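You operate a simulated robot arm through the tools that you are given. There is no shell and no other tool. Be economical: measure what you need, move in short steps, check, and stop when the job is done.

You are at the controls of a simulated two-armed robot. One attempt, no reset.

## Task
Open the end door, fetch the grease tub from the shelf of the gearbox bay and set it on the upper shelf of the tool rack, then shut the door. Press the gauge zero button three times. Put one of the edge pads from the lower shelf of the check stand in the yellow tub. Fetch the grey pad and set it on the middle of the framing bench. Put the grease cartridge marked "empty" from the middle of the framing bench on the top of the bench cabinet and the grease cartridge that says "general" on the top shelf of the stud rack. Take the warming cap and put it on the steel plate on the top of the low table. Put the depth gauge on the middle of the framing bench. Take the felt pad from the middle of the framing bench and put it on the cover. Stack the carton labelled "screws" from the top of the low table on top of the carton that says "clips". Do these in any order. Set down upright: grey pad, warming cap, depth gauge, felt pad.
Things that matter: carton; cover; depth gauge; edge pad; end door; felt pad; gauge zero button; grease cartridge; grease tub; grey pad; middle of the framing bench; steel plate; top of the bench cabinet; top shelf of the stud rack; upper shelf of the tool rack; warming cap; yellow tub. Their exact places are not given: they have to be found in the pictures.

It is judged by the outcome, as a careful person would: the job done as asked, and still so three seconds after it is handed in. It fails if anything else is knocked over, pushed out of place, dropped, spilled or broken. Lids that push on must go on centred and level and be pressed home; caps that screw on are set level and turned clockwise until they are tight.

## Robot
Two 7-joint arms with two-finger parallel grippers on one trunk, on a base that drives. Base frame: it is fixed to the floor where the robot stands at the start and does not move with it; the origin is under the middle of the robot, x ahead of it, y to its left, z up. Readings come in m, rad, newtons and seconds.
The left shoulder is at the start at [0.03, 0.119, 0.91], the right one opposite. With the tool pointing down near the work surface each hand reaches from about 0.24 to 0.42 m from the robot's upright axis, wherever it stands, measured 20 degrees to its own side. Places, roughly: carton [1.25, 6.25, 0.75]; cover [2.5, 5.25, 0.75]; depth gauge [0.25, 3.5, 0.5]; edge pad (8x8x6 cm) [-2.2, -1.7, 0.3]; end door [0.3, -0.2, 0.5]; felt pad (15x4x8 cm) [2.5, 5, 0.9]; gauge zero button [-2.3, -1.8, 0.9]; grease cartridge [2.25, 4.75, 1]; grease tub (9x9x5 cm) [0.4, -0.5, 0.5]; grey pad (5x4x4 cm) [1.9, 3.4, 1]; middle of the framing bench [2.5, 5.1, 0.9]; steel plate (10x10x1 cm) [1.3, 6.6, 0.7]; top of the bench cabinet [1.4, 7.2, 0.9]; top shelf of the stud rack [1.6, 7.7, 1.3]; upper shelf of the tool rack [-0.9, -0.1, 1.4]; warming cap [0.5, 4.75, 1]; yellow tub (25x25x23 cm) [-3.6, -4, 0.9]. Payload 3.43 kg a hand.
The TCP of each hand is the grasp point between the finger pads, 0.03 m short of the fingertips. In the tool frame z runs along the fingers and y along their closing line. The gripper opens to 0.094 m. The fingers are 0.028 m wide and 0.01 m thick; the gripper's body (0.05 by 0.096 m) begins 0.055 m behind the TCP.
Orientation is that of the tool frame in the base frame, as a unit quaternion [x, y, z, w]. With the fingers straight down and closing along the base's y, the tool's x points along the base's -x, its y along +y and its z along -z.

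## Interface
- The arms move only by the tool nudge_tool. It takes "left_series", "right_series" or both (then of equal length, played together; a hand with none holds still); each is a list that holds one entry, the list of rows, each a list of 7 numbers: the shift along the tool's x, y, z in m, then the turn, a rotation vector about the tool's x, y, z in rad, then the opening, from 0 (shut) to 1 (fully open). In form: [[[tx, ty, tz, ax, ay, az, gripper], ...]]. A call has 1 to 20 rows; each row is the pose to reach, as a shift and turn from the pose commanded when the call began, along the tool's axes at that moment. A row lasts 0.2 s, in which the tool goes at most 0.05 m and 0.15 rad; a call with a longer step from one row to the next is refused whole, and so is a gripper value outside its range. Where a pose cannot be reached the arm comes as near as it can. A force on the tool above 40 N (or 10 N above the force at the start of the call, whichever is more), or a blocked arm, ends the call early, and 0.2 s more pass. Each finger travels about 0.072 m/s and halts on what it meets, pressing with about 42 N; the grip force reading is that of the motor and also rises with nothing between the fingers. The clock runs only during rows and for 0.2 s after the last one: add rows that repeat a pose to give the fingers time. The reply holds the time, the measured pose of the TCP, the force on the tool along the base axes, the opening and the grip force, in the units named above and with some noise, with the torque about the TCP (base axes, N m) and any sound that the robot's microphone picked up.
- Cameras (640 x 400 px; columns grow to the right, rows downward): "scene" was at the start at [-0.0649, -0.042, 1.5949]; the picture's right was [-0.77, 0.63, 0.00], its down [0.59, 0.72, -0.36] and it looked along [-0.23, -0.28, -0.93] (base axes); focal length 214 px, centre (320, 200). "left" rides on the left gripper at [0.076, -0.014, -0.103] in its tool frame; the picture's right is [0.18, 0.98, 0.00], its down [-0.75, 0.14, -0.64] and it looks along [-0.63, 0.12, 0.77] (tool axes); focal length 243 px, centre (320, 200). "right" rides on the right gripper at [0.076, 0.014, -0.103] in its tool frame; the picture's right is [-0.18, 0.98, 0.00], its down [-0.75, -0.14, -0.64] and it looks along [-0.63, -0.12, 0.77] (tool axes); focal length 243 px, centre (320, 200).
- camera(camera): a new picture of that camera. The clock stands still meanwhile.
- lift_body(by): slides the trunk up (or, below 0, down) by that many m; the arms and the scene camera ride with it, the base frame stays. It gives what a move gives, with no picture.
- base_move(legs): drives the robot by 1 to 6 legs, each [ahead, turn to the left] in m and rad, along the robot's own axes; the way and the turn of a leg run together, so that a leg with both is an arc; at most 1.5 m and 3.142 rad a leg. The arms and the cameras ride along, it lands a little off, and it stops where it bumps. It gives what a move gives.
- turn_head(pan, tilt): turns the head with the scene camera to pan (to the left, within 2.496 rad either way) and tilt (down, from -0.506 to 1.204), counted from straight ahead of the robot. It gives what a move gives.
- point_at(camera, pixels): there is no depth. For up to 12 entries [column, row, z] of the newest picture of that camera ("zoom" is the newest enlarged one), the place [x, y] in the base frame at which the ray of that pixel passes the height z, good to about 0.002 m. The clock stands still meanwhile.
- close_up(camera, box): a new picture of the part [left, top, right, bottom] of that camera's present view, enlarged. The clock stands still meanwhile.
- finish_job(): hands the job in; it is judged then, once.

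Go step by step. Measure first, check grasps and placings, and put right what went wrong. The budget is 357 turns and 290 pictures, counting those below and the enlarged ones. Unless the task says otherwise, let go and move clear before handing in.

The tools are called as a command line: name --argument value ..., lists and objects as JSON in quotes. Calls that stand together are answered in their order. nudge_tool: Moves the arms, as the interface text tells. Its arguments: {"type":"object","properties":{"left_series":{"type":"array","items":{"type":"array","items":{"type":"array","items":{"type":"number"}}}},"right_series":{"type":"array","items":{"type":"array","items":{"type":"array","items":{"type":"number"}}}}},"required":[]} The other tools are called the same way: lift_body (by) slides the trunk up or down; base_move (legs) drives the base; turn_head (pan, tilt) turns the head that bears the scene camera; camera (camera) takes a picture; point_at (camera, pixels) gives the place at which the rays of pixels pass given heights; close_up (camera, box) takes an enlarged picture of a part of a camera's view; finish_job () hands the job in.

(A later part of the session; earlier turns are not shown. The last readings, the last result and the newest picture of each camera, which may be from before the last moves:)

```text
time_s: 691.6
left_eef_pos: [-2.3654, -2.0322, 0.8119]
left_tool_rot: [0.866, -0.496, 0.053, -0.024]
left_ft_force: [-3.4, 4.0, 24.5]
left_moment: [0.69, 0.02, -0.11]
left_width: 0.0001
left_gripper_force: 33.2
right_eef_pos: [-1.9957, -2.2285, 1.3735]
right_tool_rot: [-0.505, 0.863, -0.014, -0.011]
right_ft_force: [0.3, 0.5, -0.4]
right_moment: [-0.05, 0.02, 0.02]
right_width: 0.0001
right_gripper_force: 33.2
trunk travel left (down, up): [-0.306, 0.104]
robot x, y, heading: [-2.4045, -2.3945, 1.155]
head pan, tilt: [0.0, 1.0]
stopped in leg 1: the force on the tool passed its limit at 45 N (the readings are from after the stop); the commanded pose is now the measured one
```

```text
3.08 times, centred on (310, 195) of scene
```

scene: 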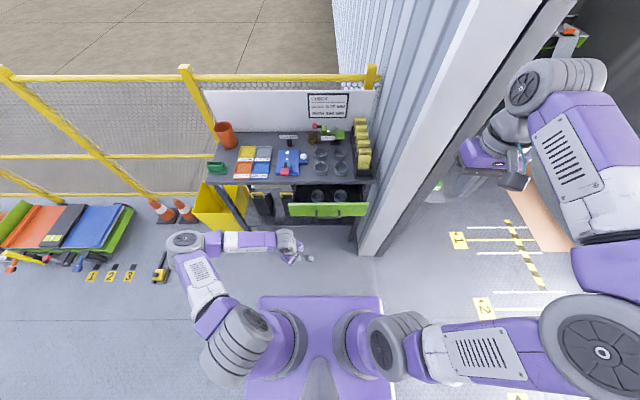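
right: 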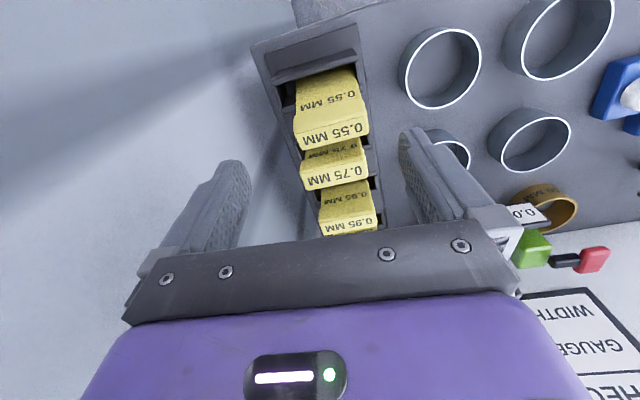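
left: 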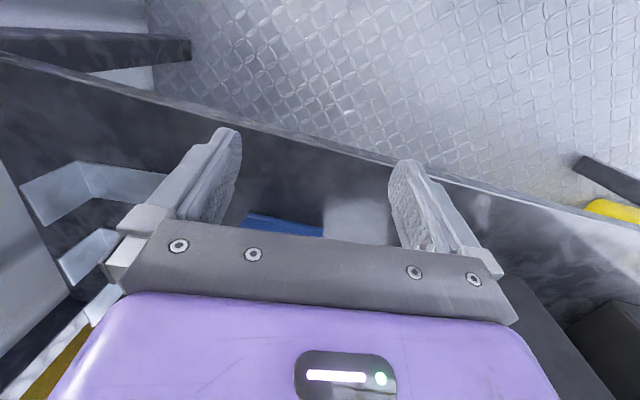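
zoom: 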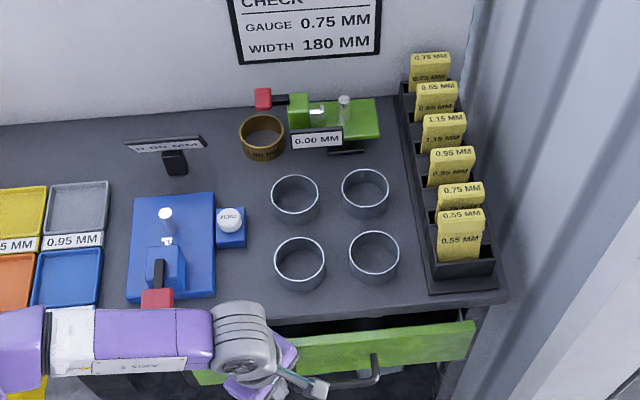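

The tips are dragging on the drawer's top edge. I lift 4 cm, back off fully, then lower.

lift_body --by 0.05

base_move --legs '[[-0.2, 0]]'

lift_body --by -0.12

close_up --camera "scene" --box '[220, 110, 400, 240]'

```text
time_s: 692.5
left_eef_pos: [-2.3673, -2.0348, 0.8588]
left_tool_rot: [0.866, -0.496, 0.052, -0.021]
left_ft_force: [-0.4, -0.4, -0.1]
left_moment: [0.0, -0.01, -0.04]
left_width: 0.0
left_gripper_force: 32.8
right_eef_pos: [-1.9958, -2.2301, 1.4228]
right_tool_rot: [-0.505, 0.863, -0.014, -0.011]
right_ft_force: [0.5, -0.1, -1.2]
right_moment: [0.01, -0.04, 0.03]
right_width: 0.0
right_gripper_force: 32.8
trunk travel left (down, up): [-0.356, 0.054]
robot x, y, heading: [-2.4002, -2.3907, 1.148]
head pan, tilt: [0.0, 1.0]
```

```text
time_s: 694.1
left_eef_pos: [-2.4427, -2.212, 0.8589]
left_tool_rot: [0.865, -0.499, 0.052, -0.021]
left_ft_force: [1.0, -1.3, -0.2]
left_moment: [0.0, -0.03, 0.01]
left_width: 0.0
left_gripper_force: 32.8
right_eef_pos: [-2.0758, -2.4129, 1.424]
right_tool_rot: [-0.502, 0.865, -0.014, -0.01]
right_ft_force: [0.0, -0.4, 0.3]
right_moment: [-0.01, 0.0, -0.01]
right_width: 0.0001
right_gripper_force: 33.1
trunk travel left (down, up): [-0.356, 0.054]
robot x, y, heading: [-2.4803, -2.5695, 1.148]
head pan, tilt: [0.0, 1.0]
```

```text
time_s: 695.6
left_eef_pos: [-2.4426, -2.2124, 0.739]
left_tool_rot: [0.865, -0.499, 0.053, -0.021]
left_ft_force: [0.1, -0.1, -0.7]
left_moment: [-0.01, 0.02, 0.0]
left_width: 0.0
left_gripper_force: 33.3
right_eef_pos: [-2.076, -2.4121, 1.3038]
right_tool_rot: [-0.502, 0.865, -0.013, -0.012]
right_ft_force: [0.2, 0.3, -0.1]
right_moment: [0.0, 0.0, -0.01]
right_width: 0.0
right_gripper_force: 33.4
trunk travel left (down, up): [-0.236, 0.174]
robot x, y, heading: [-2.4851, -2.5682, 1.148]
head pan, tilt: [0.0, 1.0]
```

```text
3.08 times, centred on (310, 175) of scene
```

zoom: 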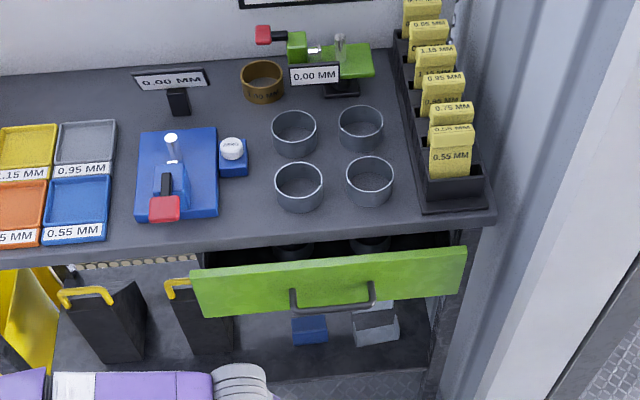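

Now the fist is at z 0.74, below the drawer's top edge. I drive ahead to push it in.

base_move --legs '[[0.25, 0]]'

close_up --camera "scene" --box '[220, 110, 400, 240]'

```text
time_s: 697.2
left_eef_pos: [-2.361, -2.0346, 0.7385]
left_tool_rot: [0.862, -0.503, 0.051, -0.013]
left_ft_force: [-0.7, 0.2, 0.7]
left_moment: [-0.02, -0.01, -0.04]
left_width: 0.0
left_gripper_force: 32.7
right_eef_pos: [-1.991, -2.2295, 1.3043]
right_tool_rot: [-0.499, 0.866, -0.014, -0.01]
right_ft_force: [0.2, -0.3, -0.2]
right_moment: [0.01, 0.0, -0.01]
right_width: 0.0001
right_gripper_force: 32.8
trunk travel left (down, up): [-0.236, 0.174]
robot x, y, heading: [-2.3986, -2.3843, 1.142]
head pan, tilt: [0.0, 1.0]
stopped in leg 1: the force on the tool passed its limit at 99 N (the readings are from after the stop); the commanded pose is now the measured one
```

```text
3.08 times, centred on (310, 175) of scene
```

zoom: 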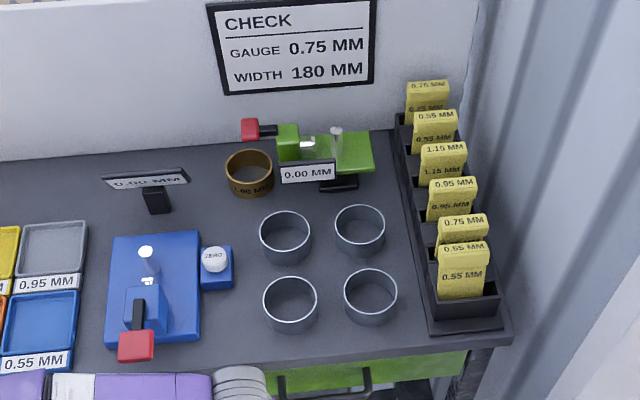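

base_move --legs '[[-0.08, 0]]'

base_move --legs '[[0.14, 0]]'

base_move --legs '[[-0.2, 0]]'

close_up --camera "scene" --box '[220, 110, 400, 240]'

```text
time_s: 698.2
left_eef_pos: [-2.3937, -2.1073, 0.7395]
left_tool_rot: [0.863, -0.502, 0.051, -0.012]
left_ft_force: [0.2, 0.3, -0.3]
left_moment: [0.0, 0.02, 0.0]
left_width: 0.0
left_gripper_force: 33.2
right_eef_pos: [-2.0237, -2.3031, 1.303]
right_tool_rot: [-0.499, 0.867, -0.012, -0.009]
right_ft_force: [-0.4, -0.2, 0.5]
right_moment: [0.04, -0.03, -0.02]
right_width: 0.0003
right_gripper_force: 33.4
trunk travel left (down, up): [-0.236, 0.174]
robot x, y, heading: [-2.4333, -2.4587, 1.14]
head pan, tilt: [0.0, 1.0]
```

```text
time_s: 699.4
left_eef_pos: [-2.3625, -2.0362, 0.7384]
left_tool_rot: [0.861, -0.505, 0.049, -0.002]
left_ft_force: [-0.2, -0.7, 0.4]
left_moment: [0.0, -0.03, 0.03]
left_width: 0.0
left_gripper_force: 32.7
right_eef_pos: [-1.9868, -2.2232, 1.3025]
right_tool_rot: [-0.498, 0.867, -0.014, -0.01]
right_ft_force: [0.1, 1.7, 0.2]
right_moment: [-0.01, -0.02, 0.01]
right_width: 0.0
right_gripper_force: 33.2
trunk travel left (down, up): [-0.236, 0.174]
robot x, y, heading: [-2.397, -2.3741, 1.142]
head pan, tilt: [0.0, 1.0]
stopped in leg 1: the force on the tool passed its limit at 104 N (the readings are from after the stop); the commanded pose is now the measured one
```

```text
time_s: 701.0
left_eef_pos: [-2.4466, -2.2181, 0.739]
left_tool_rot: [0.862, -0.504, 0.048, -0.002]
left_ft_force: [0.2, -0.7, -0.8]
left_moment: [0.03, 0.03, -0.02]
left_width: 0.0
left_gripper_force: 32.7
right_eef_pos: [-2.0703, -2.4052, 1.3028]
right_tool_rot: [-0.5, 0.866, -0.013, -0.01]
right_ft_force: [-0.7, 0.5, 0.7]
right_moment: [0.0, 0.01, 0.0]
right_width: 0.0
right_gripper_force: 33.1
trunk travel left (down, up): [-0.236, 0.174]
robot x, y, heading: [-2.4804, -2.557, 1.141]
head pan, tilt: [0.0, 1.0]
```

```text
3.08 times, centred on (310, 175) of scene
```

zoom: 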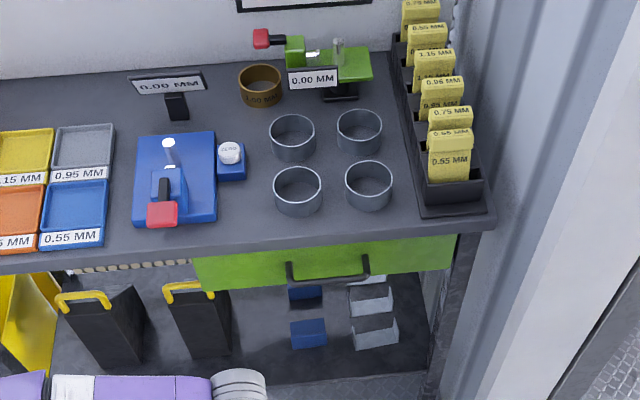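

The drawer is shut again and everything stands. Now I test in free space how low the hand gets when reaching far to the side.

base_move --legs '[[-0.2, 0]]'

lift_body --by -0.236

nudge_tool --left_series '[[[-0.024, 0.038, 0.01, 0, 0, 0, 0.3], [-0.048, 0.076, 0.02, 0, 0, 0, 0.6], [-0.072, 0.114, 0.03, 0, 0, 0, 1], [-0.096, 0.152, 0.04, 0, 0, 0, 1], [-0.12, 0.19, 0.05, 0, 0, 0, 1], [-0.144, 0.228, 0.06, 0, 0, 0, 1], [-0.168, 0.266, 0.07, 0, 0, 0, 1], [-0.192, 0.304, 0.08, 0, 0, 0, 1], [-0.216, 0.342, 0.09, 0, 0, 0, 1], [-0.24, 0.38, 0.11, 0, 0, 0, 1], [-0.264, 0.418, 0.13, 0, 0, 0, 1], [-0.286, 0.4545, 0.15, 0, 0, 0, 1], [-0.286, 0.4545, 0.19, 0, 0, 0, 1], [-0.286, 0.4545, 0.23, 0, 0, 0, 1]]]'

```text
time_s: 702.6
left_eef_pos: [-2.5293, -2.4025, 0.7383]
left_tool_rot: [0.862, -0.505, 0.049, -0.002]
left_ft_force: [0.2, 0.9, -0.3]
left_moment: [0.04, 0.02, 0.0]
left_width: 0.0
left_gripper_force: 32.9
right_eef_pos: [-2.1543, -2.5912, 1.3028]
right_tool_rot: [-0.497, 0.867, -0.013, -0.011]
right_ft_force: [-0.6, -0.3, 0.8]
right_moment: [-0.02, -0.01, 0.03]
right_width: 0.0
right_gripper_force: 33.1
trunk travel left (down, up): [-0.236, 0.174]
robot x, y, heading: [-2.562, -2.7422, 1.141]
head pan, tilt: [0.0, 1.0]
```

```text
time_s: 705.0
left_eef_pos: [-2.5286, -2.4021, 0.5024]
left_tool_rot: [0.862, -0.505, 0.049, -0.002]
left_ft_force: [0.4, -0.3, -0.5]
left_moment: [-0.02, 0.02, 0.04]
left_width: 0.0001
left_gripper_force: 33.1
right_eef_pos: [-2.1541, -2.5909, 1.0673]
right_tool_rot: [-0.498, 0.867, -0.013, -0.01]
right_ft_force: [-0.1, 0.0, 0.2]
right_moment: [-0.02, 0.01, -0.02]
right_width: 0.0002
right_gripper_force: 33.2
trunk travel left (down, up): [0.0, 0.41]
robot x, y, heading: [-2.5626, -2.7453, 1.14]
head pan, tilt: [0.0, 1.0]
```

```text
time_s: 708.0
left_eef_pos: [-3.0318, -2.4023, 0.3192]
left_tool_rot: [0.861, -0.506, 0.047, -0.001]
left_ft_force: [1.0, -0.4, 0.3]
left_moment: [-0.01, 0.04, -0.01]
left_width: 0.0942
left_gripper_force: 0.0
left hand out of reach, approached as far as the arm can: row 12, 13, 14
right_eef_pos: [-2.1525, -2.591, 1.0669]
right_tool_rot: [-0.497, 0.867, -0.013, -0.011]
right_ft_force: [1.0, 0.3, 0.6]
right_moment: [-0.02, 0.03, -0.01]
right_width: 0.0003
right_gripper_force: 33.1
trunk travel left (down, up): [0.0, 0.41]
robot x, y, heading: [-2.5639, -2.7424, 1.14]
head pan, tilt: [0.0, 1.0]
```

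At 0.57 m to the side the hand reaches z≈0.32. I turn the tool so it closes along the table, retract it, and reposition with my left side to the table.

nudge_tool --left_series '[[[0.03, -0.022, -0.03, 0, 0, -0.1, 1], [0.06, -0.044, -0.06, 0, 0, -0.22, 1], [0.09, -0.066, -0.08, 0, 0, -0.34, 1], [0.12, -0.088, -0.1, 0, 0, -0.46, 1], [0.15, -0.11, -0.1, 0, 0, -0.58, 1], [0.18, -0.132, -0.1, 0, 0, -0.635, 1], [0.2, -0.147, -0.1, 0, 0, -0.635, 1]]]'

base_move --legs '[[0, 0.38], [0.34, 0]]'

base_move --legs '[[0, -1.84]]'

turn_head --pan 1.5 --tilt 0.95

camera --camera "scene"

```text
time_s: 709.6
left_eef_pos: [-2.8129, -2.5052, 0.4413]
left_tool_rot: [0.976, -0.211, 0.046, 0.014]
left_ft_force: [-1.1, -0.1, -0.1]
left_moment: [-0.05, -0.02, -0.03]
left_width: 0.0938
left_gripper_force: 0.0
right_eef_pos: [-2.1536, -2.5904, 1.0662]
right_tool_rot: [-0.498, 0.867, -0.013, -0.01]
right_ft_force: [1.0, 0.2, 0.9]
right_moment: [-0.01, 0.04, -0.01]
right_width: 0.0
right_gripper_force: 33.2
trunk travel left (down, up): [0.0, 0.41]
robot x, y, heading: [-2.5618, -2.7434, 1.136]
head pan, tilt: [0.0, 1.0]
```

```text
time_s: 713.0
left_eef_pos: [-2.8699, -2.2751, 0.4424]
left_tool_rot: [0.999, -0.019, 0.047, 0.005]
left_ft_force: [0.3, 0.2, 0.3]
left_moment: [0.02, -0.03, 0.01]
left_width: 0.0941
left_gripper_force: 0.1
right_eef_pos: [-2.2263, -2.1042, 1.067]
right_tool_rot: [-0.656, 0.754, -0.015, -0.008]
right_ft_force: [0.1, -0.4, -0.7]
right_moment: [-0.05, 0.0, 0.0]
right_width: 0.0
right_gripper_force: 33.1
trunk travel left (down, up): [0.0, 0.41]
robot x, y, heading: [-2.5479, -2.4025, 1.533]
head pan, tilt: [0.0, 1.0]
```

```text
time_s: 717.1
left_eef_pos: [-2.4112, -2.0964, 0.439]
left_tool_rot: [-0.683, 0.728, -0.038, -0.046]
left_ft_force: [0.7, -0.2, 0.3]
left_moment: [-0.02, -0.02, 0.01]
left_width: 0.0939
left_gripper_force: 0.1
right_eef_pos: [-2.2756, -2.7437, 1.0668]
right_tool_rot: [0.1, 0.995, -0.004, -0.016]
right_ft_force: [1.1, -0.6, -0.3]
right_moment: [-0.01, 0.03, 0.01]
right_width: 0.0001
right_gripper_force: 32.4
trunk travel left (down, up): [0.0, 0.41]
robot x, y, heading: [-2.5518, -2.4038, -0.096]
head pan, tilt: [0.0, 1.0]
stopped in leg 1: the robot was blocked; the commanded pose is now the measured one
```

```text
time_s: 718.7
left_eef_pos: [-2.4131, -2.0974, 0.4386]
left_tool_rot: [-0.682, 0.729, -0.037, -0.044]
left_ft_force: [0.3, 0.5, 1.0]
left_moment: [0.03, -0.01, -0.01]
left_width: 0.0939
left_gripper_force: 0.1
right_eef_pos: [-2.2771, -2.743, 1.0656]
right_tool_rot: [0.1, 0.995, -0.004, -0.014]
right_ft_force: [1.5, -0.4, -1.0]
right_moment: [0.0, 0.0, 0.0]
right_width: 0.0002
right_gripper_force: 33.2
trunk travel left (down, up): [0.0, 0.41]
robot x, y, heading: [-2.5507, -2.407, -0.103]
head pan, tilt: [1.499, 0.949]
```

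```text
28 pictures are left
```

scene: 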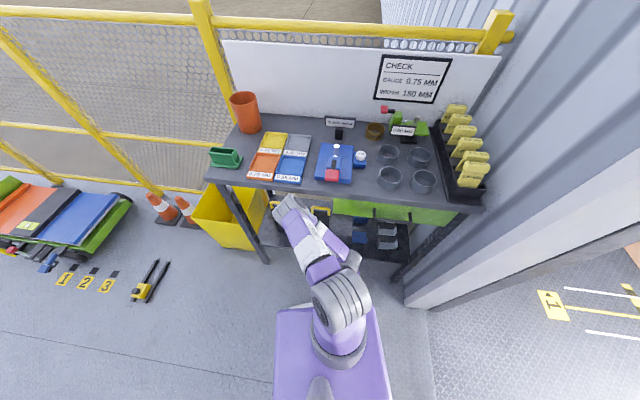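

Blocked again: the folded elbow meets the stand. I back away 0.1 m from the table and come round again, then will extend straight in with a tilted tool.

base_move --legs '[[0, 1.0], [-0.13, 0], [0, -1.2]]'

close_up --camera "scene" --box '[220, 130, 480, 300]'

```text
time_s: 725.5
left_eef_pos: [-2.444, -2.2242, 0.4382]
left_tool_rot: [-0.621, 0.782, -0.032, -0.048]
left_ft_force: [-0.5, -0.4, 0.2]
left_moment: [0.01, -0.03, -0.01]
left_width: 0.0938
left_gripper_force: 0.0
right_eef_pos: [-2.4123, -2.8845, 1.0672]
right_tool_rot: [0.18, 0.984, -0.003, -0.015]
right_ft_force: [-0.8, 0.5, 0.5]
right_moment: [0.01, -0.02, 0.01]
right_width: 0.0
right_gripper_force: 32.9
trunk travel left (down, up): [0.0, 0.41]
robot x, y, heading: [-2.6342, -2.5075, -0.258]
head pan, tilt: [1.499, 0.949]
```

```text
2.35 times, centred on (350, 215) of scene
```

zoom: 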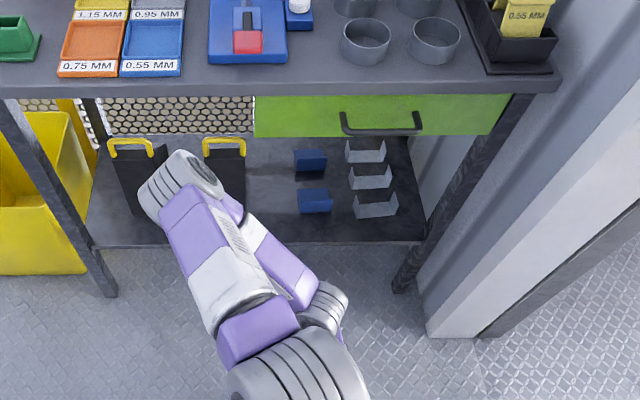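

Boxes and pads are untouched. I extend toward the pad along the table normal while tilting the tool 0.7 rad toward it, staying above pad height.

nudge_tool --left_series '[[[-0.02, -0.005, 0.0, 0, -0.12, 0, 1], [-0.05, -0.012, 0.0, 0, -0.24, 0, 1], [-0.08, -0.02, 0.0, 0, -0.36, 0, 1], [-0.11, -0.027, 0.0, 0, -0.48, 0, 1], [-0.14, -0.034, 0.0, 0, -0.6, 0, 1], [-0.18, -0.043, 0.0, 0, -0.7, 0, 1], [-0.22, -0.052, 0.0, 0, -0.7, 0, 1]]]'

camera --camera "left"

```text
time_s: 727.1
left_eef_pos: [-2.3463, -2.0253, 0.4098]
left_tool_rot: [-0.594, 0.751, 0.183, 0.223]
left_ft_force: [1.1, -0.6, 1.5]
left_moment: [0.0, 0.02, -0.02]
left_width: 0.0941
left_gripper_force: 0.0
right_eef_pos: [-2.4114, -2.8838, 1.0675]
right_tool_rot: [0.18, 0.984, -0.003, -0.016]
right_ft_force: [-0.6, 0.1, 0.8]
right_moment: [0.0, 0.0, 0.04]
right_width: 0.0
right_gripper_force: 33.3
trunk travel left (down, up): [0.0, 0.41]
robot x, y, heading: [-2.6305, -2.5044, -0.26]
head pan, tilt: [1.499, 0.949]
```

```text
26 pictures are left
```

left: 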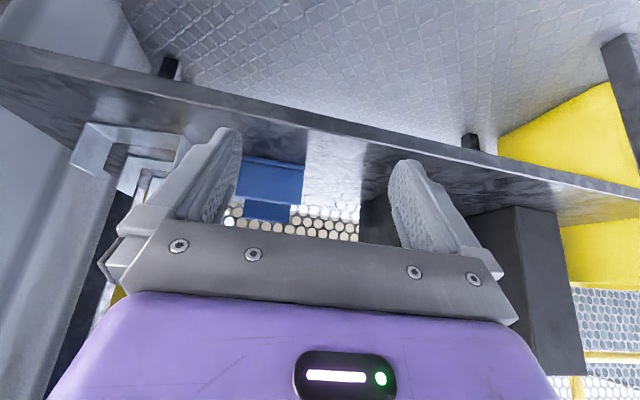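

Now it works: tilted hand, pad in view at (268,180), 4 cm to the side. I move over the pad's front half and check.

nudge_tool --left_series '[[[-0.02, -0.02, 0.014, 0, 0, 0, 1], [-0.05, -0.044, 0.035, 0, 0, 0, 1], [-0.085, -0.046, 0.06, 0, 0, 0, 1], [-0.115, -0.046, 0.08, 0, 0, 0, 1]]]'

camera --camera "left"

```text
time_s: 728.1
left_eef_pos: [-2.2678, -1.8972, 0.4056]
left_tool_rot: [-0.595, 0.751, 0.182, 0.223]
left_ft_force: [0.7, 0.8, 0.5]
left_moment: [0.01, 0.02, -0.02]
left_width: 0.0941
left_gripper_force: 0.1
right_eef_pos: [-2.4119, -2.8841, 1.0669]
right_tool_rot: [0.179, 0.984, -0.004, -0.016]
right_ft_force: [-0.4, -0.2, -0.2]
right_moment: [-0.02, 0.01, 0.02]
right_width: 0.0
right_gripper_force: 32.8
trunk travel left (down, up): [0.0, 0.41]
robot x, y, heading: [-2.6322, -2.5014, -0.258]
head pan, tilt: [1.499, 0.949]
```

```text
25 pictures are left
```

left: 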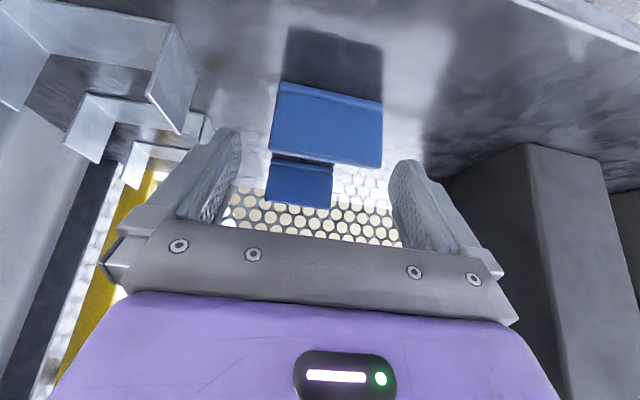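

Centred (col ≈327). I shift 2 cm inward and advance 6 cm along the tool so the fingers straddle the pad, then close.

nudge_tool --left_series '[[[-0.02, 0.004, 0.005, 0, 0, 0, 1], [-0.02, 0.004, 0.025, 0, 0, 0, 1], [-0.02, 0.004, 0.045, 0, 0, 0, 1], [-0.02, 0.004, 0.06, 0, 0, 0, 1], [-0.02, 0.004, 0.06, 0, 0, 0, 0.5], [-0.02, 0.004, 0.06, 0, 0, 0, 0], [-0.02, 0.004, 0.06, 0, 0, 0, 0], [-0.02, 0.004, 0.06, 0, 0, 0, 0]]]'

camera --camera "left"

```text
time_s: 729.9
left_eef_pos: [-2.2624, -1.8522, 0.3757]
left_tool_rot: [-0.595, 0.751, 0.182, 0.223]
left_ft_force: [-0.3, 0.5, 1.2]
left_moment: [0.03, -0.02, 0.02]
left_width: 0.0806
left_gripper_force: 42.4
left hand out of reach, approached as far as the arm can: row 4, 5, 6, 7, 8
right_eef_pos: [-2.4111, -2.8849, 1.0674]
right_tool_rot: [0.18, 0.984, -0.004, -0.016]
right_ft_force: [0.3, -0.4, 0.6]
right_moment: [-0.01, -0.01, -0.03]
right_width: 0.0001
right_gripper_force: 32.8
trunk travel left (down, up): [0.0, 0.41]
robot x, y, heading: [-2.6319, -2.5027, -0.256]
head pan, tilt: [1.499, 0.949]
```

```text
24 pictures are left
```

left: 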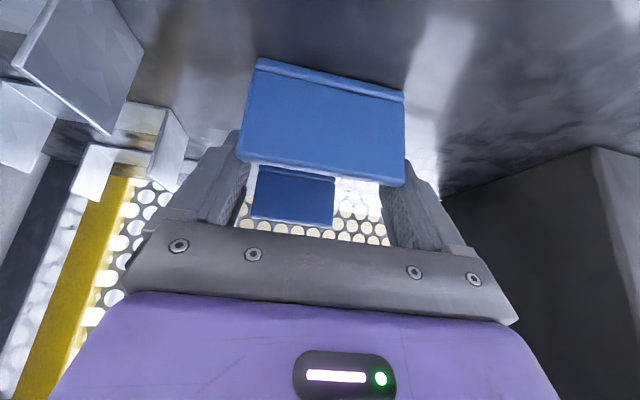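

Gripped the edge pad (8 cm). I lift it 4 cm and draw it straight out.

nudge_tool --left_series '[[[-0.011, 0, -0.017, 0, 0, 0, 0], [-0.022, 0, -0.033, 0, 0, 0, 0], [0.01, 0.004, -0.055, 0, 0, 0, 0], [0.046, 0.008, -0.08, 0, 0, 0, 0], [0.082, 0.012, -0.104, 0, 0, 0, 0], [0.118, 0.016, -0.128, 0, 0, 0, 0], [0.154, 0.02, -0.152, 0, 0, 0, 0], [0.19, 0.024, -0.176, 0, 0, 0, 0]]]'

camera --camera "left"

```text
time_s: 731.7
left_eef_pos: [-2.3413, -2.0921, 0.4202]
left_tool_rot: [-0.594, 0.751, 0.182, 0.223]
left_ft_force: [-0.7, -0.2, 0.5]
left_moment: [0.04, -0.02, -0.04]
left_width: 0.0
left_gripper_force: 32.8
right_eef_pos: [-2.4116, -2.8853, 1.0672]
right_tool_rot: [0.179, 0.984, -0.004, -0.016]
right_ft_force: [0.9, 0.1, 0.7]
right_moment: [0.02, -0.02, 0.01]
right_width: 0.0
right_gripper_force: 32.4
trunk travel left (down, up): [0.0, 0.41]
robot x, y, heading: [-2.6286, -2.503, -0.26]
head pan, tilt: [1.499, 0.949]
```

```text
23 pictures are left
```

left: 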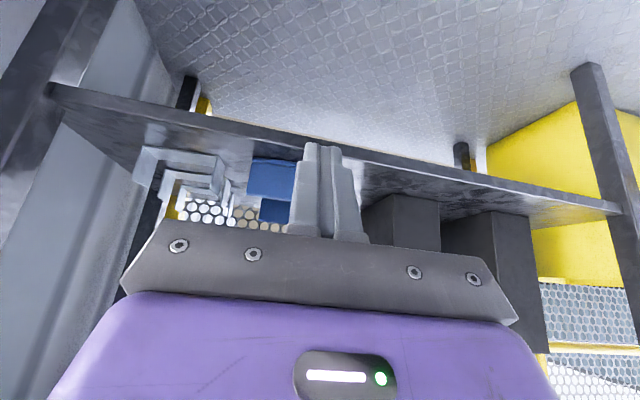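

It slipped off (shallow grip); the pad still stands. I retry with the tool steeper to get lower and deeper.

nudge_tool --left_series '[[[-0.035, -0.004, 0.02, 0, 0.05, 0, 0.5], [-0.07, -0.008, 0.042, 0, 0.1, 0, 1], [-0.105, -0.012, 0.064, 0, 0.15, 0, 1], [-0.14, -0.016, 0.086, 0, 0.2, 0, 1], [-0.175, -0.02, 0.108, 0, 0.25, 0, 1], [-0.2095, -0.024, 0.13, 0, 0.28, 0, 1]]]'

camera --camera "left"

```text
time_s: 733.1
left_eef_pos: [-2.2632, -1.8572, 0.4262]
left_tool_rot: [-0.616, 0.773, 0.097, 0.114]
left_ft_force: [-1.0, -0.8, 0.2]
left_moment: [-0.02, 0.04, -0.03]
left_width: 0.0942
left_gripper_force: 0.1
right_eef_pos: [-2.413, -2.8845, 1.0667]
right_tool_rot: [0.179, 0.984, -0.003, -0.016]
right_ft_force: [0.2, -0.2, -0.6]
right_moment: [0.01, 0.0, 0.02]
right_width: 0.0002
right_gripper_force: 33.1
trunk travel left (down, up): [0.0, 0.41]
robot x, y, heading: [-2.631, -2.5052, -0.257]
head pan, tilt: [1.499, 0.949]
```

```text
22 pictures are left
```

left: 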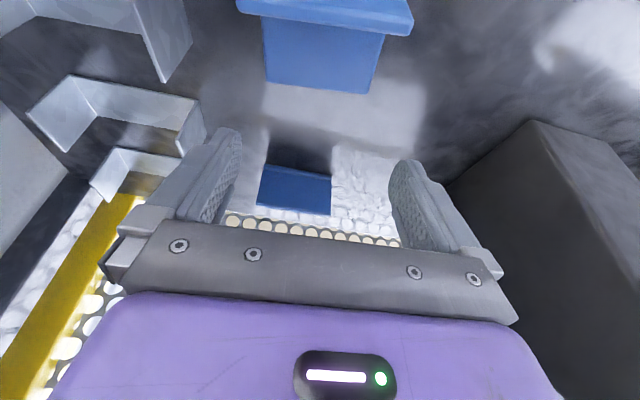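

point_at --camera "left" --pixels '[[325, 33, 0.375], [325, 12, 0.375], [240, 8, 0.375], [411, 30, 0.375], [318, 93, 0.33], [318, 93, 0.31], [325, 28, 0.33]]'

```text
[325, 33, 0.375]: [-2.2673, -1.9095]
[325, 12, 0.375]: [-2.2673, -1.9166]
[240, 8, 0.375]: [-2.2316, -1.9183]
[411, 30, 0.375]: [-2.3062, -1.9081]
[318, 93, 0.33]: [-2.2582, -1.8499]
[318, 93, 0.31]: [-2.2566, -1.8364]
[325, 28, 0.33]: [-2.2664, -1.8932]
```

The pad was drawn 4 cm forward and stands at u≈−2.07 now. I re-aim: 3.5 cm back, 1 cm sideways, and go lower, then close.

nudge_tool --left_series '[[[0.018, -0.006, 0.0, 0, 0, 0, 1], [0.035, -0.011, 0.0, 0, 0, 0, 1], [0.042, -0.011, 0.025, 0, 0, 0, 1], [0.049, -0.011, 0.047, 0, 0, 0, 1], [0.056, -0.011, 0.067, 0, 0, 0, 1], [0.058, -0.011, 0.075, 0, 0, 0, 1]]]'

camera --camera "left"

```text
time_s: 734.5
left_eef_pos: [-2.2606, -1.8932, 0.3599]
left_tool_rot: [-0.615, 0.774, 0.098, 0.117]
left_ft_force: [0.1, -0.2, -1.3]
left_moment: [-0.01, 0.03, 0.02]
left_width: 0.0939
left_gripper_force: 0.0
left hand out of reach, approached as far as the arm can: row 5, 6
right_eef_pos: [-2.411, -2.8843, 1.0669]
right_tool_rot: [0.179, 0.984, -0.004, -0.016]
right_ft_force: [0.4, 0.0, -0.1]
right_moment: [0.01, 0.03, 0.02]
right_width: 0.0
right_gripper_force: 32.8
trunk travel left (down, up): [0.0, 0.41]
robot x, y, heading: [-2.6321, -2.5047, -0.257]
head pan, tilt: [1.499, 0.949]
```

```text
21 pictures are left
```

left: 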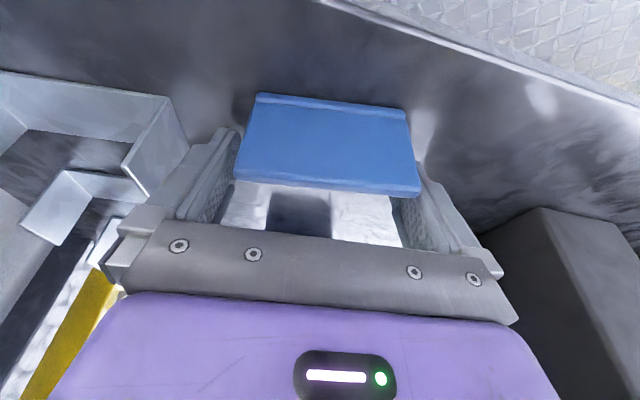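

The pad's front plate is 2.9 cm nearer to me than the fingers, at the right height. I move back 2.7 cm and close.

nudge_tool --left_series '[[[0.014, -0.001, 0.0, 0, 0, 0, 1], [0.027, -0.0015, 0.004, 0, 0, 0, 1], [0.027, -0.0015, 0.004, 0, 0, 0, 1], [0.027, -0.0015, 0.004, 0, 0, 0, 0.5], [0.027, -0.0015, 0.004, 0, 0, 0, 0], [0.027, -0.0015, 0.004, 0, 0, 0, 0], [0.027, -0.0015, 0.004, 0, 0, 0, 0]]]'

camera --camera "left"

```text
time_s: 736.1
left_eef_pos: [-2.2623, -1.9181, 0.3526]
left_tool_rot: [-0.614, 0.774, 0.097, 0.12]
left_ft_force: [12.3, 5.5, 32.0]
left_moment: [-0.31, -1.67, 0.35]
left_width: 0.081
left_gripper_force: 42.0
right_eef_pos: [-2.4126, -2.8858, 1.0661]
right_tool_rot: [0.179, 0.984, -0.002, -0.016]
right_ft_force: [0.3, 0.5, 0.3]
right_moment: [0.0, 0.0, 0.0]
right_width: 0.0
right_gripper_force: 33.1
trunk travel left (down, up): [0.0, 0.41]
robot x, y, heading: [-2.6264, -2.5081, -0.26]
head pan, tilt: [1.499, 0.949]
```

```text
20 pictures are left
```

left: 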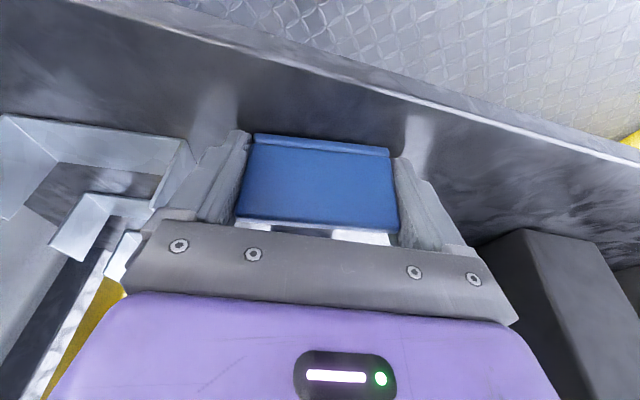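

A full grip now. I lift 4 cm and check.

nudge_tool --left_series '[[[-0.003, 0, -0.01, 0, 0, 0, 0], [-0.006, 0, -0.02, 0, 0, 0, 0], [-0.009, 0, -0.03, 0, 0, 0, 0], [-0.012, 0, -0.04, 0, 0, 0, 0]]]'

```text
time_s: 737.1
left_eef_pos: [-2.2636, -1.9207, 0.3875]
left_tool_rot: [-0.614, 0.775, 0.098, 0.115]
left_ft_force: [-0.1, -0.6, -0.2]
left_moment: [-0.01, -0.02, -0.03]
left_width: 0.0807
left_gripper_force: 41.8
right_eef_pos: [-2.4119, -2.8836, 1.0678]
right_tool_rot: [0.179, 0.984, -0.003, -0.015]
right_ft_force: [0.5, 0.2, -0.5]
right_moment: [0.01, 0.02, 0.0]
right_width: 0.0002
right_gripper_force: 33.1
trunk travel left (down, up): [0.0, 0.41]
robot x, y, heading: [-2.6304, -2.5043, -0.261]
head pan, tilt: [1.499, 0.949]
```

Held. I draw it out 0.22 m level.

nudge_tool --left_series '[[[0.03, 0, -0.012, 0, 0, 0, 0], [0.065, 0, -0.024, 0, 0, 0, 0], [0.105, 0, -0.037, 0, 0, 0, 0], [0.145, 0, -0.05, 0, 0, 0, 0], [0.185, 0, -0.065, 0, 0, 0, 0], [0.21, 0, -0.08, 0, 0, 0, 0]]]'

camera --camera "left"

```text
time_s: 738.5
left_eef_pos: [-2.3156, -2.1401, 0.4015]
left_tool_rot: [-0.615, 0.774, 0.097, 0.117]
left_ft_force: [-0.7, -0.1, -1.2]
left_moment: [-0.01, -0.03, -0.02]
left_width: 0.0807
left_gripper_force: 41.8
right_eef_pos: [-2.4115, -2.8848, 1.0669]
right_tool_rot: [0.18, 0.984, -0.003, -0.015]
right_ft_force: [-0.2, 0.1, 0.5]
right_moment: [0.03, 0.02, 0.0]
right_width: 0.0002
right_gripper_force: 32.7
trunk travel left (down, up): [0.0, 0.41]
robot x, y, heading: [-2.6318, -2.5058, -0.261]
head pan, tilt: [1.499, 0.949]
```

```text
19 pictures are left
```

left: 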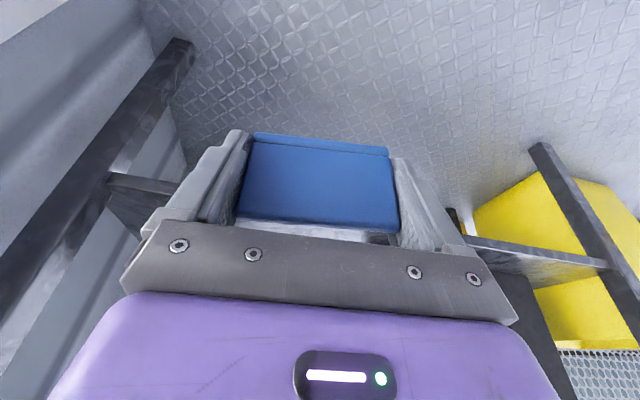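

The pad is out and held. I raise the trunk and lift the hand to the front and high.

lift_body --by 0.4

nudge_tool --left_series '[[[0.007, -0.018, -0.038, 0, 0.02, 0, 0], [0.015, -0.036, -0.077, 0, 0.04, 0, 0], [0.022, -0.054, -0.115, 0, 0.06, 0, 0], [0.03, -0.073, -0.154, 0, 0.08, 0, 0], [0.037, -0.091, -0.192, 0, 0.1, 0, 0], [0.044, -0.109, -0.231, 0, 0.12, 0, 0], [0.052, -0.127, -0.269, 0, 0.14, 0, 0], [0.059, -0.145, -0.308, 0, 0.16, 0, 0], [0.066, -0.163, -0.346, 0, 0.18, 0, 0], [0.074, -0.182, -0.385, 0, 0.2, 0, 0], [0.081, -0.2, -0.423, 0, 0.22, 0, 0], [0.089, -0.218, -0.462, 0, 0.24, 0, 0], [0.096, -0.236, -0.5, 0, 0.26, 0, 0]]]'

base_move --legs '[[-0.2, 0], [0, -1.95], [0.5, 0]]'

turn_head --pan 0.2 --tilt 0.7

camera --camera "scene"

```text
time_s: 742.3
left_eef_pos: [-2.3145, -2.1405, 0.8012]
left_tool_rot: [-0.614, 0.775, 0.099, 0.115]
left_ft_force: [0.0, -0.8, -1.6]
left_moment: [-0.03, 0.0, -0.01]
left_width: 0.0809
left_gripper_force: 42.5
right_eef_pos: [-2.4122, -2.8836, 1.4671]
right_tool_rot: [0.18, 0.984, -0.004, -0.015]
right_ft_force: [-0.5, 0.0, -0.3]
right_moment: [-0.03, -0.01, 0.02]
right_width: 0.0001
right_gripper_force: 33.2
trunk travel left (down, up): [-0.4, 0.01]
robot x, y, heading: [-2.6279, -2.506, -0.258]
head pan, tilt: [1.499, 0.949]
```

```text
time_s: 745.1
left_eef_pos: [-2.1482, -2.4028, 1.2438]
left_tool_rot: [-0.622, 0.783, 0.017, 0.015]
left_ft_force: [-0.6, 0.7, -0.1]
left_moment: [0.0, 0.03, -0.01]
left_width: 0.0808
left_gripper_force: 42.5
left hand out of reach, approached as far as the arm can: row 13
right_eef_pos: [-2.4121, -2.8836, 1.4672]
right_tool_rot: [0.179, 0.984, -0.003, -0.015]
right_ft_force: [-0.4, -0.2, 0.0]
right_moment: [-0.02, -0.01, 0.0]
right_width: 0.0
right_gripper_force: 33.1
trunk travel left (down, up): [-0.4, 0.01]
robot x, y, heading: [-2.6323, -2.5065, -0.26]
head pan, tilt: [1.499, 0.949]
```

```text
time_s: 753.8
left_eef_pos: [-3.1887, -3.3332, 1.2427]
left_tool_rot: [0.298, 0.954, -0.003, 0.022]
left_ft_force: [0.8, -0.8, -0.2]
left_moment: [0.0, 0.01, 0.01]
left_width: 0.081
left_gripper_force: 41.9
right_eef_pos: [-3.538, -2.9103, 1.4667]
right_tool_rot: [0.914, 0.404, 0.012, -0.011]
right_ft_force: [0.2, -0.2, -0.3]
right_moment: [0.04, 0.02, -0.02]
right_width: 0.0
right_gripper_force: 32.4
trunk travel left (down, up): [-0.4, 0.01]
robot x, y, heading: [-3.109, -2.8484, -2.206]
head pan, tilt: [1.499, 0.949]
```

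```text
time_s: 755.2
left_eef_pos: [-3.1873, -3.3329, 1.2437]
left_tool_rot: [0.298, 0.954, -0.002, 0.022]
left_ft_force: [-0.1, 0.0, -0.5]
left_moment: [-0.01, 0.0, -0.02]
left_width: 0.081
left_gripper_force: 41.6
right_eef_pos: [-3.5374, -2.9103, 1.4677]
right_tool_rot: [0.914, 0.404, 0.011, -0.012]
right_ft_force: [0.4, -0.2, -0.1]
right_moment: [-0.01, 0.0, 0.0]
right_width: 0.0
right_gripper_force: 32.8
trunk travel left (down, up): [-0.4, 0.01]
robot x, y, heading: [-3.1056, -2.8464, -2.208]
head pan, tilt: [0.201, 0.7]
```

```text
18 pictures are left
```

scene: 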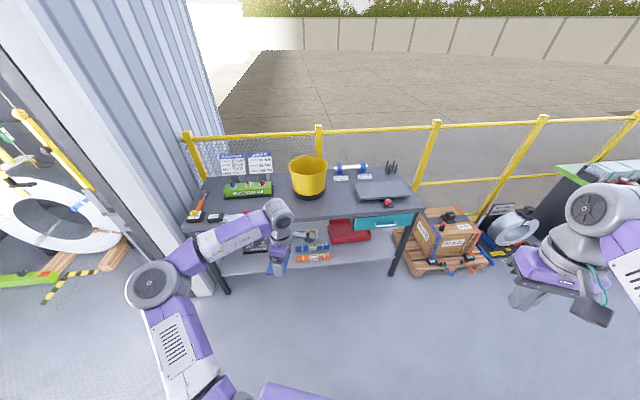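

The yellow tub is straight ahead at (308,175). I measure it.

point_at --camera "scene" --pixels '[[308, 163, 1.07], [308, 163, 1.1], [308, 196, 0.85], [308, 196, 0.82], [215, 230, 0.85], [400, 212, 0.85]]'

```text
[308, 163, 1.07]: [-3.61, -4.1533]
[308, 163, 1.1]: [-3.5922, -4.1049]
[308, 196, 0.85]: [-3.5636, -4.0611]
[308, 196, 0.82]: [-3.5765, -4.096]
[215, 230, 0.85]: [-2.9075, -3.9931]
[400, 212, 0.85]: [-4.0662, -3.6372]
```

Tub rim centre ≈(-3.604,-4.14), rim z≈1.08. I drive 0.74 toward it and square up.

base_move --legs '[[0, 0.076], [0.74, 0], [0, 0.245]]'

camera --camera "left"

camera --camera "scene"

```text
time_s: 760.6
left_eef_pos: [-3.4266, -3.9637, 1.2415]
left_tool_rot: [0.143, 0.99, 0.001, 0.022]
left_ft_force: [0.2, -0.5, -0.7]
left_moment: [-0.01, 0.05, -0.02]
left_width: 0.0809
left_gripper_force: 41.5
right_eef_pos: [-3.889, -3.6711, 1.4675]
right_tool_rot: [0.838, 0.545, 0.009, -0.013]
right_ft_force: [0.6, 0.2, 0.0]
right_moment: [-0.03, 0.01, 0.02]
right_width: 0.0
right_gripper_force: 32.8
trunk travel left (down, up): [-0.4, 0.01]
robot x, y, heading: [-3.4999, -3.4719, -1.89]
head pan, tilt: [0.201, 0.7]
```

```text
17 pictures are left
```

left: 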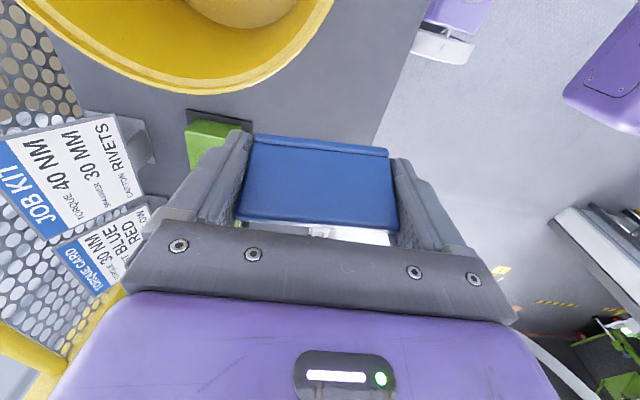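

```text
16 pictures are left
```

scene: 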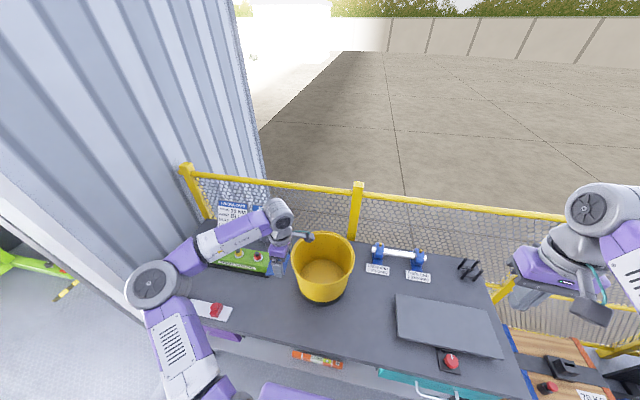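

point_at --camera "scene" --pixels '[[325, 250, 1.08], [324, 272, 0.87], [297, 252, 1.08], [353, 255, 1.08]]'

```text
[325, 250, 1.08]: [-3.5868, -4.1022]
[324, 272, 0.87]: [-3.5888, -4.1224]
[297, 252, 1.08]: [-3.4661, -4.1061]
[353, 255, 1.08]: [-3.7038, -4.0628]
```

Rim centre ≈(-3.587,-4.105). I creep 0.05 ahead and bring the pad over the tub at height.

base_move --legs '[[0.05, 0]]'

nudge_tool --left_series '[[[0.028, -0.032, -0.005, 0, 0, 0, 0], [0.056, -0.065, -0.01, 0, 0, 0, 0], [0.084, -0.098, -0.01, 0, 0, 0, 0], [0.1126, -0.131, -0.01, 0, 0, 0, 0]]]'

camera --camera "left"

```text
time_s: 761.5
left_eef_pos: [-3.442, -4.0079, 1.2441]
left_tool_rot: [0.144, 0.989, 0.001, 0.023]
left_ft_force: [0.1, -0.4, -0.6]
left_moment: [0.03, -0.01, -0.01]
left_width: 0.0805
left_gripper_force: 41.2
right_eef_pos: [-3.9051, -3.7156, 1.4671]
right_tool_rot: [0.839, 0.544, 0.007, -0.013]
right_ft_force: [-1.2, 0.3, 0.2]
right_moment: [0.02, 0.03, -0.03]
right_width: 0.0002
right_gripper_force: 32.5
trunk travel left (down, up): [-0.4, 0.01]
robot x, y, heading: [-3.5171, -3.5213, -1.889]
head pan, tilt: [0.201, 0.7]
```

```text
time_s: 762.5
left_eef_pos: [-3.4432, -4.0182, 1.2306]
left_tool_rot: [0.143, 0.989, 0.002, 0.023]
left_ft_force: [-0.1, 0.6, -0.4]
left_moment: [-0.02, -0.02, 0.0]
left_width: 0.0805
left_gripper_force: 41.8
left hand out of reach, approached as far as the arm can: row 1, 2, 3, 4
right_eef_pos: [-3.905, -3.7167, 1.4676]
right_tool_rot: [0.839, 0.544, 0.009, -0.013]
right_ft_force: [0.0, 0.3, -0.9]
right_moment: [-0.03, 0.03, 0.0]
right_width: 0.0
right_gripper_force: 32.4
trunk travel left (down, up): [-0.4, 0.01]
robot x, y, heading: [-3.5165, -3.5193, -1.89]
head pan, tilt: [0.201, 0.7]
```

```text
15 pictures are left
```

left: 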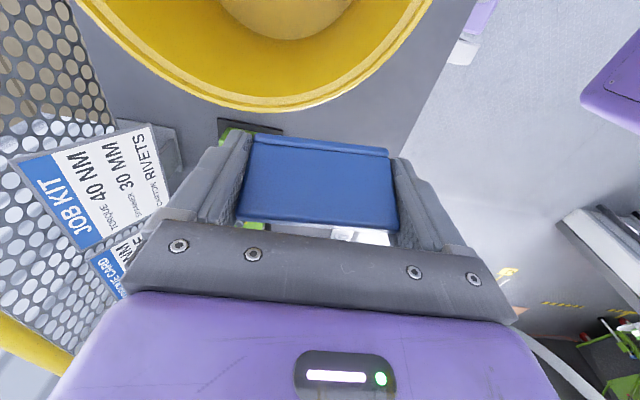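

The arm is reach-limited with this wrist yaw. I turn the tool 1.57 about its axis to the standard posture and try again.

nudge_tool --left_series '[[[0, 0, -0.01, 0, 0, 0.14, 0], [0, 0, -0.02, 0, 0, 0.28, 0], [0, 0, -0.02, 0, 0, 0.42, 0], [0, 0, -0.02, 0, 0, 0.56, 0], [0, 0, -0.02, 0, 0, 0.7, 0], [0, 0, -0.02, 0, 0, 0.84, 0], [0, 0, -0.02, 0, 0, 0.98, 0], [0, 0, -0.02, 0, 0, 1.12, 0], [0, 0, -0.02, 0, 0, 1.26, 0], [0, 0, -0.02, 0, 0, 1.4, 0], [0, 0, -0.02, 0, 0, 1.54, 0]]]'

nudge_tool --left_series '[[[-0.04, -0.03, 0, 0, 0, 0, 0], [-0.08, -0.06, 0, 0, 0, 0, 0], [-0.115, -0.09, 0, 0, 0, 0, 0], [-0.13, -0.105, 0, 0, 0, 0, 0]]]'

camera --camera "left"

```text
time_s: 764.9
left_eef_pos: [-3.4351, -4.0175, 1.2431]
left_tool_rot: [0.793, 0.609, 0.018, 0.016]
left_ft_force: [-0.2, -0.1, -0.1]
left_moment: [0.05, 0.03, 0.0]
left_width: 0.0809
left_gripper_force: 41.9
left hand out of reach, approached as far as the arm can: row 1, 2, 3, 4, 5, 6, 7, 8, 9, 10, 11
right_eef_pos: [-3.9048, -3.718, 1.4675]
right_tool_rot: [0.839, 0.544, 0.009, -0.013]
right_ft_force: [-0.4, -0.6, 0.3]
right_moment: [-0.01, -0.01, -0.02]
right_width: 0.0
right_gripper_force: 33.1
trunk travel left (down, up): [-0.4, 0.01]
robot x, y, heading: [-3.5145, -3.5217, -1.885]
head pan, tilt: [0.201, 0.7]
```

```text
time_s: 765.9
left_eef_pos: [-3.4372, -4.0288, 1.2285]
left_tool_rot: [0.792, 0.61, 0.018, 0.015]
left_ft_force: [0.0, -0.6, -0.6]
left_moment: [-0.03, 0.0, 0.01]
left_width: 0.0807
left_gripper_force: 41.8
left hand out of reach, approached as far as the arm can: row 1, 2, 3, 4
right_eef_pos: [-3.9053, -3.7174, 1.468]
right_tool_rot: [0.839, 0.543, 0.009, -0.013]
right_ft_force: [-0.4, 0.0, 0.3]
right_moment: [-0.01, -0.01, 0.0]
right_width: 0.0
right_gripper_force: 32.9
trunk travel left (down, up): [-0.4, 0.01]
robot x, y, heading: [-3.5153, -3.5204, -1.885]
head pan, tilt: [0.201, 0.7]
```

```text
14 pictures are left
```

left: 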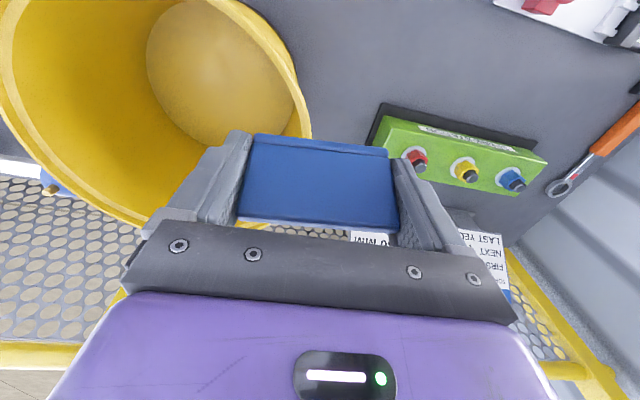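

The tub is to the right of the hand. I back 0.05, turn right 0.22 and then tilt the tool forward to gain reach.

base_move --legs '[[-0.05, 0], [0, -0.22]]'

nudge_tool --left_series '[[[-0.02, 0, 0.0, 0, -0.12, 0, 0], [-0.04, 0, 0.0, 0, -0.24, 0, 0], [-0.06, 0, 0.0, 0, -0.36, 0, 0], [-0.08, 0, 0.0, 0, -0.48, 0, 0], [-0.1, 0, 0.0, 0, -0.6, 0, 0], [-0.12, 0, 0.0, 0, -0.68, 0, 0]]]'

camera --camera "left"

camera --camera "scene"

```text
time_s: 767.6
left_eef_pos: [-3.5342, -3.986, 1.2294]
left_tool_rot: [0.853, 0.521, 0.015, 0.017]
left_ft_force: [0.0, -0.3, 0.5]
left_moment: [-0.01, -0.03, -0.01]
left_width: 0.081
left_gripper_force: 41.8
right_eef_pos: [-3.9222, -3.5826, 1.4673]
right_tool_rot: [0.893, 0.449, 0.01, -0.013]
right_ft_force: [-0.7, -0.4, -0.4]
right_moment: [-0.02, -0.01, -0.03]
right_width: 0.0
right_gripper_force: 33.4
trunk travel left (down, up): [-0.4, 0.01]
robot x, y, heading: [-3.4968, -3.4751, -2.112]
head pan, tilt: [0.201, 0.7]
```

```text
time_s: 769.0
left_eef_pos: [-3.5911, -4.097, 1.2278]
left_tool_rot: [0.81, 0.485, -0.271, 0.189]
left_ft_force: [0.3, 0.4, 0.0]
left_moment: [0.0, 0.0, -0.03]
left_width: 0.0808
left_gripper_force: 42.2
right_eef_pos: [-3.9235, -3.5813, 1.4679]
right_tool_rot: [0.893, 0.449, 0.01, -0.012]
right_ft_force: [-0.3, 0.8, 0.2]
right_moment: [0.0, 0.01, 0.04]
right_width: 0.0
right_gripper_force: 33.5
trunk travel left (down, up): [-0.4, 0.01]
robot x, y, heading: [-3.4985, -3.4746, -2.109]
head pan, tilt: [0.201, 0.7]
```

```text
13 pictures are left
```

left: 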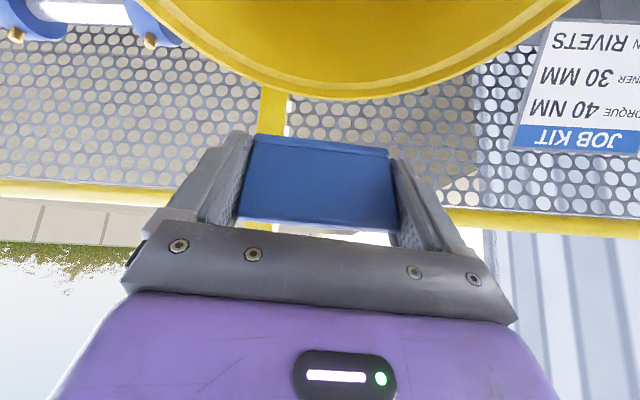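

```text
12 pictures are left
```

scene: 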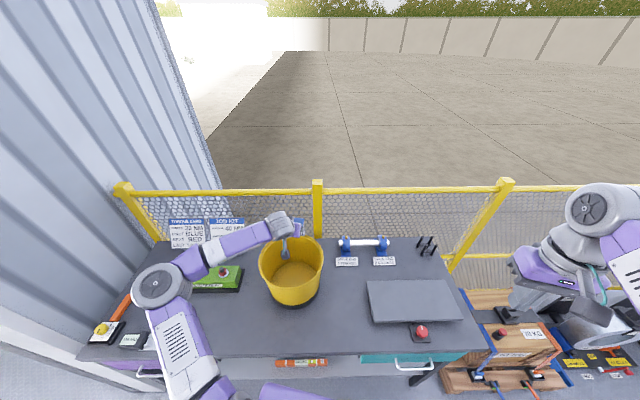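

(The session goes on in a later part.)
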